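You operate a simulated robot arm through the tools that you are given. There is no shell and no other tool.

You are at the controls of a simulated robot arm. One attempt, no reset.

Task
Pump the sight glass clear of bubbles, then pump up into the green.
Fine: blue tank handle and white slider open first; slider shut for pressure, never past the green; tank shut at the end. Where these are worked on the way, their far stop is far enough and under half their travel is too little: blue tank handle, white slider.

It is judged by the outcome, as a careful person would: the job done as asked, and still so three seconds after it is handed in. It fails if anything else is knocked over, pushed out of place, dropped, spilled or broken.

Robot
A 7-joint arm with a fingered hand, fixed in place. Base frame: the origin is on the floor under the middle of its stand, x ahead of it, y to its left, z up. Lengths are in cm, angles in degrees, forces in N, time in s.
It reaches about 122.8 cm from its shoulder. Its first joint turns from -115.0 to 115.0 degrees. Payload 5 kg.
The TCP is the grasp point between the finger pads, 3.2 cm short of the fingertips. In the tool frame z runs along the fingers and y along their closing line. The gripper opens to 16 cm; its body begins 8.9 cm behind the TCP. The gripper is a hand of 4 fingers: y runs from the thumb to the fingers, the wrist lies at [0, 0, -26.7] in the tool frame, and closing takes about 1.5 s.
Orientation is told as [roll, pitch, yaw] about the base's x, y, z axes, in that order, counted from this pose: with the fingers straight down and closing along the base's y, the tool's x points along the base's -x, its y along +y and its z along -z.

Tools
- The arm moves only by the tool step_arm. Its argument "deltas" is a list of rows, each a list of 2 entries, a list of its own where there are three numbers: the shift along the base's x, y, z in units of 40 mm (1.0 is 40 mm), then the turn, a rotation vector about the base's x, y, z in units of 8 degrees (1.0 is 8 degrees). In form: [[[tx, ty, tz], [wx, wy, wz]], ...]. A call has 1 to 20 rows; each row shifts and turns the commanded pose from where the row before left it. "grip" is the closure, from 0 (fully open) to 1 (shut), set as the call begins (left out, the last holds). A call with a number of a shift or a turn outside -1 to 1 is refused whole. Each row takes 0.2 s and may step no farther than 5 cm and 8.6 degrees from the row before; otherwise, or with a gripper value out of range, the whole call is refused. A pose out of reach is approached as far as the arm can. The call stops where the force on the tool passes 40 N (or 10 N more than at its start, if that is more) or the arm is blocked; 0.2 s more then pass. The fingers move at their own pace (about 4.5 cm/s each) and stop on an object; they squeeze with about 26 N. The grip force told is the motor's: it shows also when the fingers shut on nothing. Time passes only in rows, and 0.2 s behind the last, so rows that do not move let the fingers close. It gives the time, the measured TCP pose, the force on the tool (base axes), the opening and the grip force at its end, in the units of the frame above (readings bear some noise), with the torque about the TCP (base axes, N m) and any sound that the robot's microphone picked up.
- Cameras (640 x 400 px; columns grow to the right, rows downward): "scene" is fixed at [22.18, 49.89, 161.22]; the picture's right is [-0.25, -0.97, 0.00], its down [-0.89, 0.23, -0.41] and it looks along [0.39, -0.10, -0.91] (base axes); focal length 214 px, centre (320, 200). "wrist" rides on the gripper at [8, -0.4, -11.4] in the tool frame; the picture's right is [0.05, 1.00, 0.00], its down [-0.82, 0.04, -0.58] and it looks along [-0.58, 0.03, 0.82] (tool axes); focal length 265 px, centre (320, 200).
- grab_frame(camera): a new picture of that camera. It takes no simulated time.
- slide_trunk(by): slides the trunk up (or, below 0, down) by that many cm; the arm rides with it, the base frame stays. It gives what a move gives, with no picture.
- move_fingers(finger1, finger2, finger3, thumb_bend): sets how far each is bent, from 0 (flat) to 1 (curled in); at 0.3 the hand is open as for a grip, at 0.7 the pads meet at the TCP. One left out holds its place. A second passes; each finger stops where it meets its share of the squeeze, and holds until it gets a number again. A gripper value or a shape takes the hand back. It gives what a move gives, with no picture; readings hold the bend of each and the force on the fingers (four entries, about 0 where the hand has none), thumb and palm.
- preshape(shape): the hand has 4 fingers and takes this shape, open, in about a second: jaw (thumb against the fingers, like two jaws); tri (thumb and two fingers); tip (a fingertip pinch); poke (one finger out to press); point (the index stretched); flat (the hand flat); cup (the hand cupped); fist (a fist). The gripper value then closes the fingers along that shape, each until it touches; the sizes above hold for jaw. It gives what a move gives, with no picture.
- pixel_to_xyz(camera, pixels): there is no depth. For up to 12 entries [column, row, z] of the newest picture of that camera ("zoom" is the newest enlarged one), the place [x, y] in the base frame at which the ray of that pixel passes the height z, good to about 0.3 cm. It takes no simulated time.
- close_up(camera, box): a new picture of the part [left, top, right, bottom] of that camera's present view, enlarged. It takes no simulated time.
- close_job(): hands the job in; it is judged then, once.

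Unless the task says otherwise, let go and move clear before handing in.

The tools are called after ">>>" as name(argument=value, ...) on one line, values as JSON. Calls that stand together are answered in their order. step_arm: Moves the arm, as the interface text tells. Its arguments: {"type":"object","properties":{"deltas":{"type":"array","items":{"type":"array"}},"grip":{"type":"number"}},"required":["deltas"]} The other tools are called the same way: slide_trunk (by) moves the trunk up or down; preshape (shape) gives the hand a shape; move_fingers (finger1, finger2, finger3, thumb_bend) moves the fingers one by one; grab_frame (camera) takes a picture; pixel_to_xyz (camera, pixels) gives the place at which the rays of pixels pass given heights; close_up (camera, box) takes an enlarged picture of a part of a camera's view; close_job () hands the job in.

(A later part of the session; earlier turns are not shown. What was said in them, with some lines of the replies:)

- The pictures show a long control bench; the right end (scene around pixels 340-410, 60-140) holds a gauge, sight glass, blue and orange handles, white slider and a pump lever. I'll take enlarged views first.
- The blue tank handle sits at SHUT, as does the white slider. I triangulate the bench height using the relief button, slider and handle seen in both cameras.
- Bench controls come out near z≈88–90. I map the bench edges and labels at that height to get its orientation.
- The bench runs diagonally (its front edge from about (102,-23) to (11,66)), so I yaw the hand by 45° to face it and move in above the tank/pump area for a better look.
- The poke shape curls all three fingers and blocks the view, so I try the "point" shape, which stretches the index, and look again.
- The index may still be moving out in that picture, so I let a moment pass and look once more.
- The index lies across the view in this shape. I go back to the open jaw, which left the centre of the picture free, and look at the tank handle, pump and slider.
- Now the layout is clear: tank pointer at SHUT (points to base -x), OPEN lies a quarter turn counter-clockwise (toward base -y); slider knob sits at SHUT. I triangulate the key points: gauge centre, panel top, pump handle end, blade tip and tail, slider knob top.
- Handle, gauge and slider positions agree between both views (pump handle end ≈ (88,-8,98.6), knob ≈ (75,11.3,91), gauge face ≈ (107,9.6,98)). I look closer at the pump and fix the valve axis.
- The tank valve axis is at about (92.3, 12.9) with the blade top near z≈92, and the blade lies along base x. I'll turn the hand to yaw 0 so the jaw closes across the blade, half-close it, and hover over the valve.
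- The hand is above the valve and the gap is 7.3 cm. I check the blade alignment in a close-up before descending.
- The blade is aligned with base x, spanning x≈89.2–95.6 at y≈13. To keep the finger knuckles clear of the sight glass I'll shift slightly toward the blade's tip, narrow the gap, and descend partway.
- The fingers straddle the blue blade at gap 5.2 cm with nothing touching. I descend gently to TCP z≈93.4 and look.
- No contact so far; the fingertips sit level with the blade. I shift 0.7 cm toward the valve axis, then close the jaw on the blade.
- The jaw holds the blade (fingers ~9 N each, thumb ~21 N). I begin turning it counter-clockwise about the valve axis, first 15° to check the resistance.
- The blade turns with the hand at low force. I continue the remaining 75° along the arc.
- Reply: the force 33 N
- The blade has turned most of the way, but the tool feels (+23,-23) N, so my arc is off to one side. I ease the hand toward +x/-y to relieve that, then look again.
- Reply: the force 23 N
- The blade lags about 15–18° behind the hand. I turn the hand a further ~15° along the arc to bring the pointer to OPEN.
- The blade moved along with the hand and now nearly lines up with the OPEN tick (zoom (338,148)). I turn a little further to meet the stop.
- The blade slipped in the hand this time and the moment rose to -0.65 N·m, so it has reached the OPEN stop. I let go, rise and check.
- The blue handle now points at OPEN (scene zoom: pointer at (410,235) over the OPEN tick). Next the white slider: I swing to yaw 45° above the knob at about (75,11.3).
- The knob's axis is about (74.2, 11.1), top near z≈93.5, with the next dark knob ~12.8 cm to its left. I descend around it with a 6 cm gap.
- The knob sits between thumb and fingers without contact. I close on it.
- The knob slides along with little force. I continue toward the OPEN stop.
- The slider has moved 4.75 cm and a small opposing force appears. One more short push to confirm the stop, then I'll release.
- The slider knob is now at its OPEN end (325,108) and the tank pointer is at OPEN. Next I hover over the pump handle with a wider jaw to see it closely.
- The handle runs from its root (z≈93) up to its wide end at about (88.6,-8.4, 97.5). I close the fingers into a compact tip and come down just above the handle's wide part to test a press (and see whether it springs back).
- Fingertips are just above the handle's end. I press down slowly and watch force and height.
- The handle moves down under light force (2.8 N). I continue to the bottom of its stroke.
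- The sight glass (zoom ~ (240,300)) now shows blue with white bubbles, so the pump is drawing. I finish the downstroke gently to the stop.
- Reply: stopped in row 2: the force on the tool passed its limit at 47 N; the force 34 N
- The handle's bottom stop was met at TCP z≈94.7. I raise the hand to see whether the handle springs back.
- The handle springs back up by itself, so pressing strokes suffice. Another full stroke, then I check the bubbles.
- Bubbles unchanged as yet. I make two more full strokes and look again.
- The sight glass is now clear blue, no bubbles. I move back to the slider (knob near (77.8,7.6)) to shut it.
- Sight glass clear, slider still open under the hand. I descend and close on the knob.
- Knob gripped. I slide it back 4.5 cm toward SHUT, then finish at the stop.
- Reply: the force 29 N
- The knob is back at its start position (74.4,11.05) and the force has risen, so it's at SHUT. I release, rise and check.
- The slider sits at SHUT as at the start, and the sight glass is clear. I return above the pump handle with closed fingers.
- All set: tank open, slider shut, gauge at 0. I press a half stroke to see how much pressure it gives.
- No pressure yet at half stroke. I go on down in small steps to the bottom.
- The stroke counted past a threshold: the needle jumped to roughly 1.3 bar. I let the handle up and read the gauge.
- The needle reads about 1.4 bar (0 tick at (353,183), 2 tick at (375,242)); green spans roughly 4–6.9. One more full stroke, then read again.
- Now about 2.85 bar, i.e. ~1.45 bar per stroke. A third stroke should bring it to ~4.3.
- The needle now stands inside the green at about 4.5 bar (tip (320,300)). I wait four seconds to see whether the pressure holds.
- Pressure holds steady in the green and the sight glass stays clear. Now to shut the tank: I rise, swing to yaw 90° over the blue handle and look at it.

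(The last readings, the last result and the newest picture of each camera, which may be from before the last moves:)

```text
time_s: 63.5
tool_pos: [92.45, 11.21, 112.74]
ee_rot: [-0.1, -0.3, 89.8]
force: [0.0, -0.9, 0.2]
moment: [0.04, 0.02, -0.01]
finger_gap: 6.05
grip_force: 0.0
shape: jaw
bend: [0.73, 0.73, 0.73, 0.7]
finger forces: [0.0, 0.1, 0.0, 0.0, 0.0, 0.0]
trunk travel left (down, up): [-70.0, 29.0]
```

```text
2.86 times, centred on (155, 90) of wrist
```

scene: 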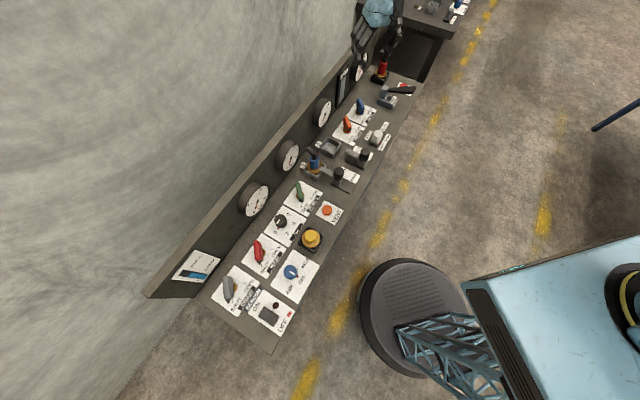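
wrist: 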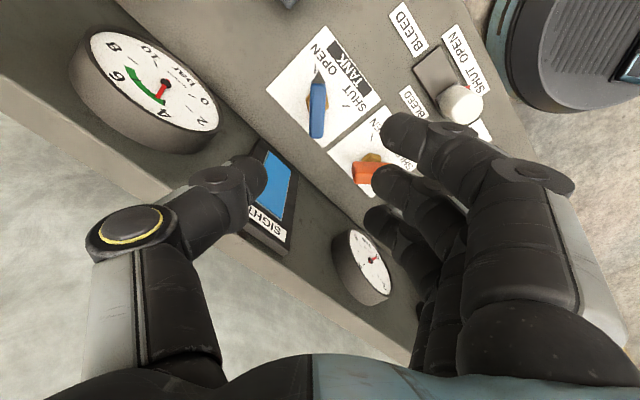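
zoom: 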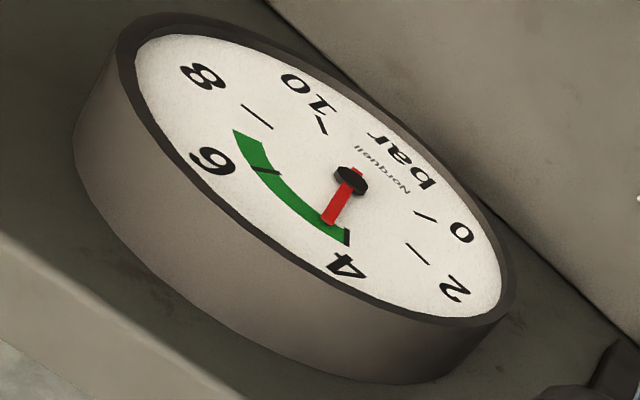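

The blade lies along base y through x≈92.8, so the valve axis is about (92.75,12.95); gauge still in the green. I descend at (92.8,12.0) with a 6 cm gap.

>>> step_arm(deltas=[[[0.09, 0.2, -0.9], [0, 0, 0]], [[0, 0, -1], [0, 0, 0]], [[0, 0, -1], [0, 0, 0]], [[0, 0, -1], [0, 0, 0]], [[0, 0, -0.7], [0, 0, 0]], [[0, 0, -0.3], [0, 0, 0]], [[0, 0, 0], [0, 0, 0]]])

>>> grab_frame(camera="wrist")

>>> close_up(camera="scene", box=[320, 50, 420, 130])

```text
time_s: 65.1
tool_pos: [92.91, 12.38, 93.44]
ee_rot: [-0.2, -0.1, 89.9]
force: [-0.2, -0.1, 0.3]
moment: [0.0, -0.05, -0.01]
finger_gap: 6.05
grip_force: 0.1
shape: jaw
bend: [0.73, 0.73, 0.73, 0.7]
finger forces: [0.1, 0.0, 0.0, 0.0, 0.1, 0.0]
trunk travel left (down, up): [-70.0, 29.0]
```

```text
taken
```

wrist: 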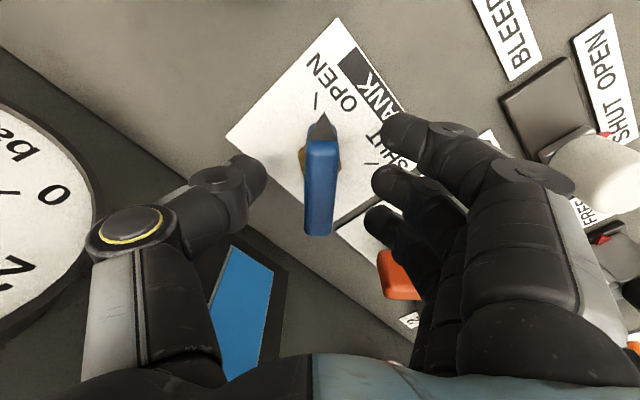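

```text
5.00 times, centred on (370, 90) of scene
```

zoom: 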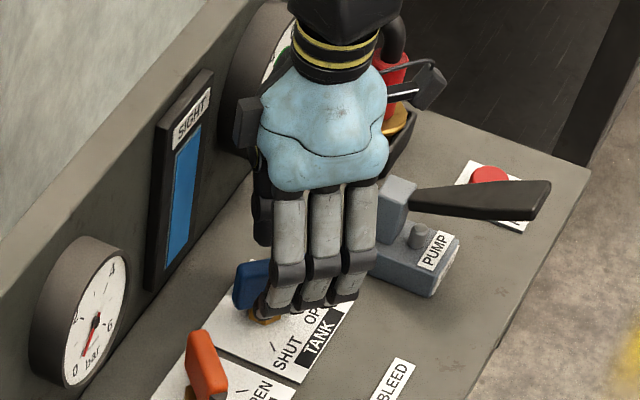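

The blade sits centred between thumb and fingers (col ~320). A small adjustment down, then I close.

>>> step_arm(deltas=[[[0, -0.07, -0.1], [0, 0, 0]], [[0, 0, 0], [0, 0, 0]]])

>>> step_arm(deltas=[[[0, 0, 0], [0, 0, 0]], [[0, 0, 0], [0, 0, 0]], [[0, 0, 0], [0, 0, 0]], [[0, 0, 0], [0, 0, 0]], [[0, 0, 0], [0, 0, 0]], [[0, 0, 0], [0, 0, 0]]], grip=1.0)

>>> grab_frame(camera="wrist")

```text
time_s: 65.7
tool_pos: [92.92, 12.07, 93.02]
ee_rot: [-0.1, -0.2, 89.9]
force: [-1.0, -0.1, -0.2]
moment: [0.02, -0.04, 0.01]
finger_gap: 6.05
grip_force: 0.0
shape: jaw
bend: [0.73, 0.73, 0.73, 0.7]
finger forces: [0.0, 0.0, 0.1, 0.0, 0.1, 0.0]
trunk travel left (down, up): [-70.0, 29.0]
```

```text
time_s: 67.1
tool_pos: [92.93, 11.95, 93.08]
ee_rot: [-0.3, -0.2, 89.9]
force: [2.1, -0.7, -2.4]
moment: [-0.01, 0.07, -0.03]
finger_gap: 0.96
grip_force: 25.9
shape: jaw
bend: [0.72, 0.72, 0.72, 0.7]
finger forces: [1.8, 11.1, 7.8, 0.1, 22.5, 0.1]
trunk travel left (down, up): [-70.0, 29.0]
```

```text
taken
```

wrist: 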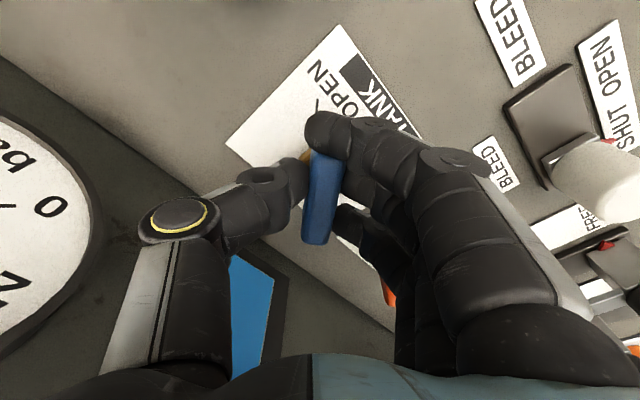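

Blade gripped squarely (thumb 22 N, fingers ~20 N). I turn it clockwise about the axis, first 45°.

>>> step_arm(deltas=[[[-0.031, 0.002, 0], [0, 0, -0.9375]], [[-0.031, 0.002, 0], [0, 0, -0.9375]], [[-0.029, 0.01, 0], [0, 0, -0.9375]], [[-0.029, 0.01, 0], [0, 0, -0.9375]], [[-0.0255, 0.018, 0], [0, 0, -0.9375]], [[-0.0255, 0.018, 0], [0, 0, -0.9375]]])

>>> grab_frame(camera="wrist")

```text
time_s: 68.5
tool_pos: [92.12, 12.19, 93.0]
ee_rot: [-0.2, -0.1, 44.8]
force: [-8.7, -0.3, -1.5]
moment: [0.14, 0.2, 0.14]
finger_gap: 0.92
grip_force: 25.5
shape: jaw
bend: [0.72, 0.71, 0.72, 0.7]
finger forces: [2.6, 13.2, 10.4, 0.0, 20.4, 0.0]
trunk travel left (down, up): [-70.0, 29.0]
```

```text
taken
```

wrist: 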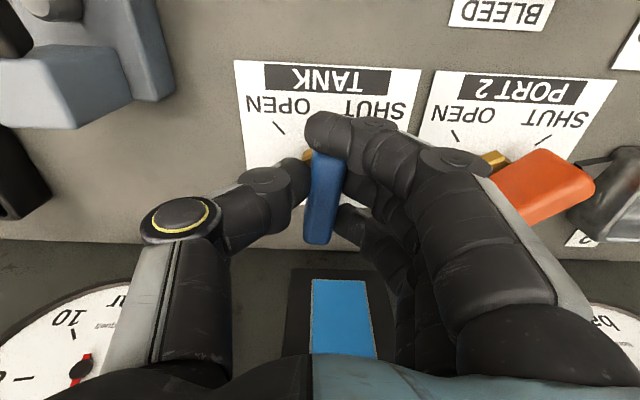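

The blade follows the hand. I carry on with the remaining 45°.

>>> step_arm(deltas=[[[-0.02, 0.024, 0], [0, 0, -0.9375]], [[-0.02, 0.024, 0], [0, 0, -0.9375]], [[-0.013, 0.028, 0], [0, 0, -0.9375]], [[-0.013, 0.028, 0], [0, 0, -0.9375]], [[-0.006, 0.03, 0], [0, 0, -0.9375]]])

>>> grab_frame(camera="wrist")

>>> close_up(camera="scene", box=[320, 50, 420, 130])

```text
time_s: 69.7
tool_pos: [91.8, 12.94, 92.98]
ee_rot: [-0.1, -0.1, 7.2]
force: [-22.3, -1.3, -1.4]
moment: [0.13, 0.4, 0.06]
finger_gap: 0.91
grip_force: 25.8
shape: jaw
bend: [0.72, 0.71, 0.72, 0.7]
finger forces: [6.0, 12.1, 8.8, 0.0, 22.3, 0.0]
trunk travel left (down, up): [-70.0, 29.0]
```

```text
taken
```

wrist: 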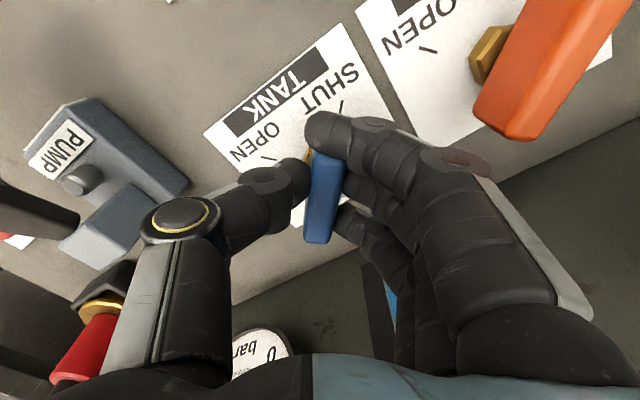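

```text
5.00 times, centred on (370, 90) of scene
```

zoom: 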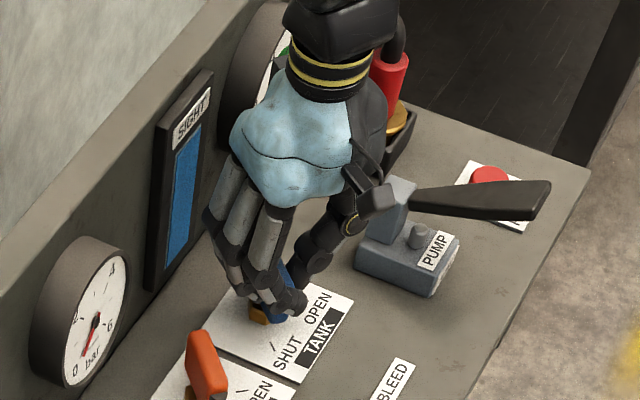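

No lag this time; 83° done, with a 22 N push toward -x. I ease slightly toward -x while turning the last degrees to the SHUT stop.

>>> step_arm(deltas=[[[-0.06, 0.015, 0], [0, 0, -0.9375]], [[-0.02, 0.0, 0], [0, 0, -0.6]], [[0, 0, 0], [0, 0, 0]]])

>>> grab_frame(camera="wrist")

```text
time_s: 70.5
tool_pos: [91.58, 12.88, 92.97]
ee_rot: [-0.3, -0.3, -5.0]
force: [-10.1, 1.9, -3.3]
moment: [0.21, -0.03, 0.95]
finger_gap: 0.93
grip_force: 25.6
shape: jaw
bend: [0.72, 0.71, 0.71, 0.7]
finger forces: [6.0, 10.9, 15.2, 0.1, 22.2, 0.1]
trunk travel left (down, up): [-70.0, 29.0]
```

```text
taken
```

wrist: 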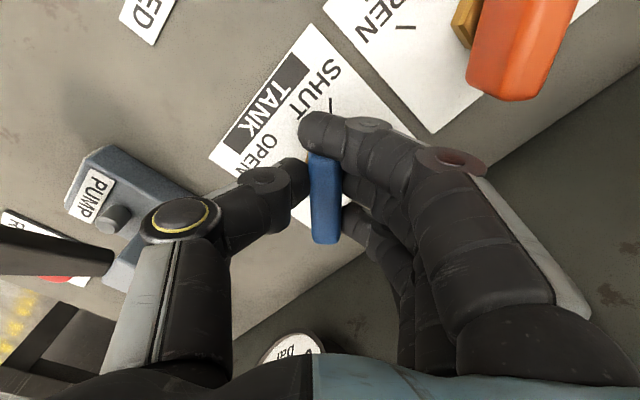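

The moment rose to 0.95 N·m and the blade stopped following, so it's at the SHUT stop. I open the jaw moderately and rise straight up.

>>> step_arm(deltas=[[[0, 0, 0], [0, 0, 0]], [[0, 0, 0], [0, 0, 0]], [[0, 0, 0], [0, 0, 0]], [[0, 0, 0], [0, 0, 0]]], grip=0.7)

>>> step_arm(deltas=[[[0, 0, 0.4], [0, 0, 0]], [[0, 0, 0.8], [0, 0, 0]], [[0, 0, 1], [0, 0, 0]], [[0, 0, 1], [0, 0, 0]], [[-0.2, -0.2, 1], [0, 0, 0.5]], [[-0.4, -0.4, 1], [0, 0, 1]], [[-0.6, -0.6, 0.2], [0, 0, 1]], [[-0.6, -0.6, 0], [0, 0, 1]], [[-0.6, -0.6, 0], [0, 0, 1]], [[-0.6, -0.6, 0], [0, 0, 1]]])

>>> grab_frame(camera="wrist")

>>> grab_frame(camera="scene")

>>> close_up(camera="scene", box=[330, 50, 430, 145])

```text
time_s: 71.5
tool_pos: [91.68, 12.77, 92.96]
ee_rot: [-0.2, -0.3, -4.9]
force: [-0.8, -0.1, -0.3]
moment: [0.0, 0.02, 0.02]
finger_gap: 4.75
grip_force: 0.0
shape: jaw
bend: [0.73, 0.73, 0.73, 0.7]
finger forces: [0.1, 0.1, 0.1, 0.1, 0.0, 0.0]
trunk travel left (down, up): [-70.0, 29.0]
```

```text
time_s: 73.7
tool_pos: [79.52, 0.62, 114.84]
ee_rot: [-0.2, -0.2, 39.1]
force: [0.5, 0.4, -0.7]
moment: [0.03, -0.04, 0.01]
finger_gap: 4.76
grip_force: 0.1
shape: jaw
bend: [0.73, 0.73, 0.73, 0.7]
finger forces: [0.1, 0.1, 0.0, 0.0, 0.1, 0.1]
trunk travel left (down, up): [-70.0, 29.0]
```

```text
taken
```

wrist: 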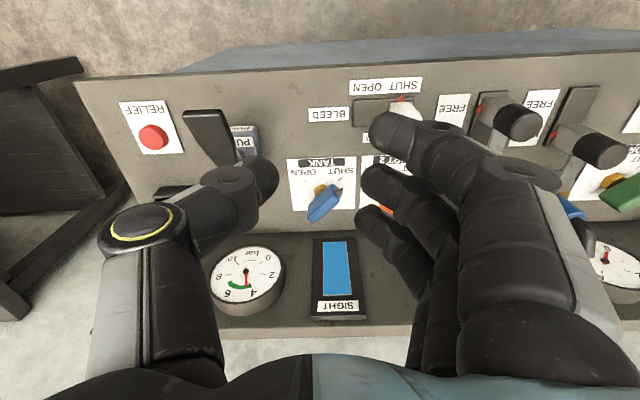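

```text
taken
```

scene: 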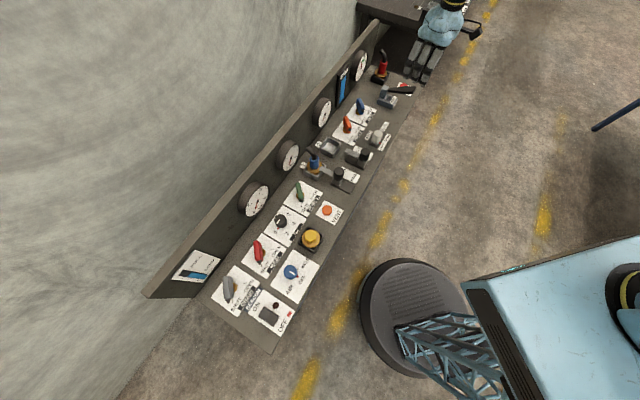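

```text
4.21 times, centred on (380, 98) of scene
```

zoom: 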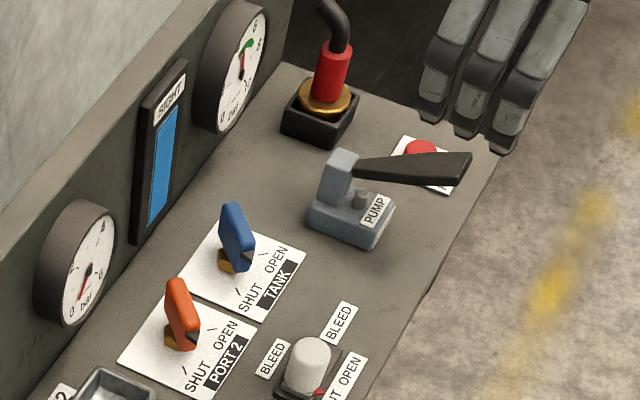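

The tank handle looks back at SHUT like its orange neighbour. I check gauge and handle in close-ups.

>>> close_up(camera="wrist", box=[195, 220, 375, 330])

>>> close_up(camera="wrist", box=[270, 140, 410, 230])

>>> close_up(camera="scene", box=[335, 90, 385, 146])

```text
3.56 times, centred on (285, 275) of wrist
```

zoom: 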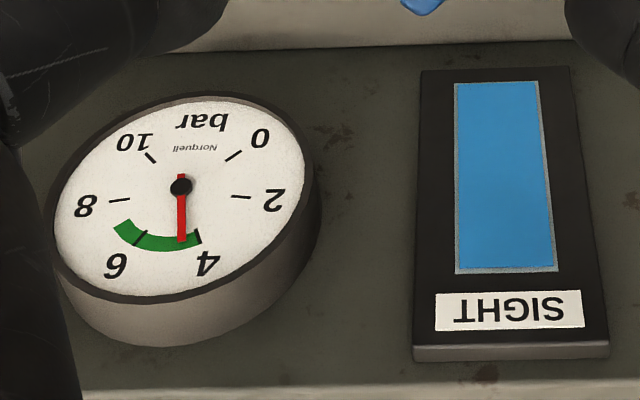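

```text
4.44 times, centred on (340, 185) of wrist
```

zoom: 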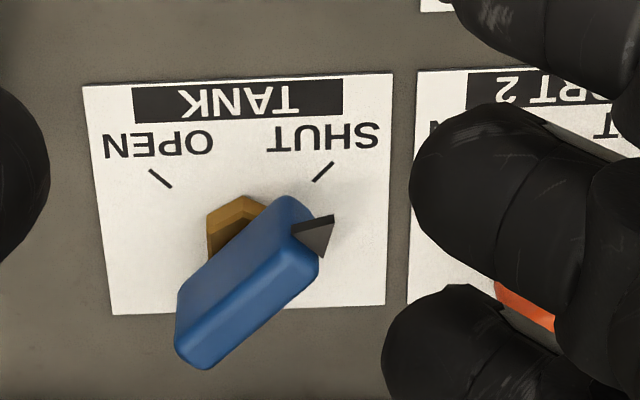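

```text
7.14 times, centred on (360, 118) of scene
```

zoom: 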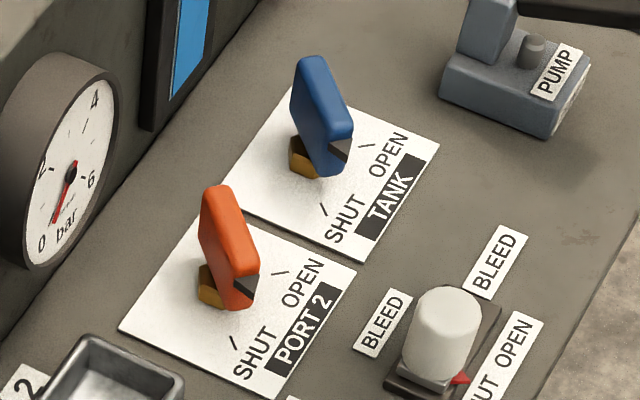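

The gauge needle rests in the green (~4.4 bar), the sight glass is clear blue, the slider is at SHUT, and the tank pointer is back at SHUT with the hand well clear. I hand the job in.

>>> close_job()

```text
The job is handed in.
```

The job is handed in. The sight glass is clear of bubbles and the gauge needle rests in the green at about 4.4 bar. The green runs from roughly 4 to 6.9 bar, so the reading is near its lower end. The reading was unchanged after a four-second wait and again after the tank was shut.

- **Opening:** I turned the blue tank handle to its OPEN stop and slid the white slider to its OPEN end before pumping.
- **Clearing:** Four full pump strokes brought the sight glass from empty, through bubbles, to clear blue.
- **Pressure:** With the slider shut again, three strokes of about 1.45 bar each brought it into the green, and it never went past.
- **At the end:** I turned the tank handle back to its SHUT stop, let go and moved the hand clear. I saw nothing else on the bench moved or knocked.
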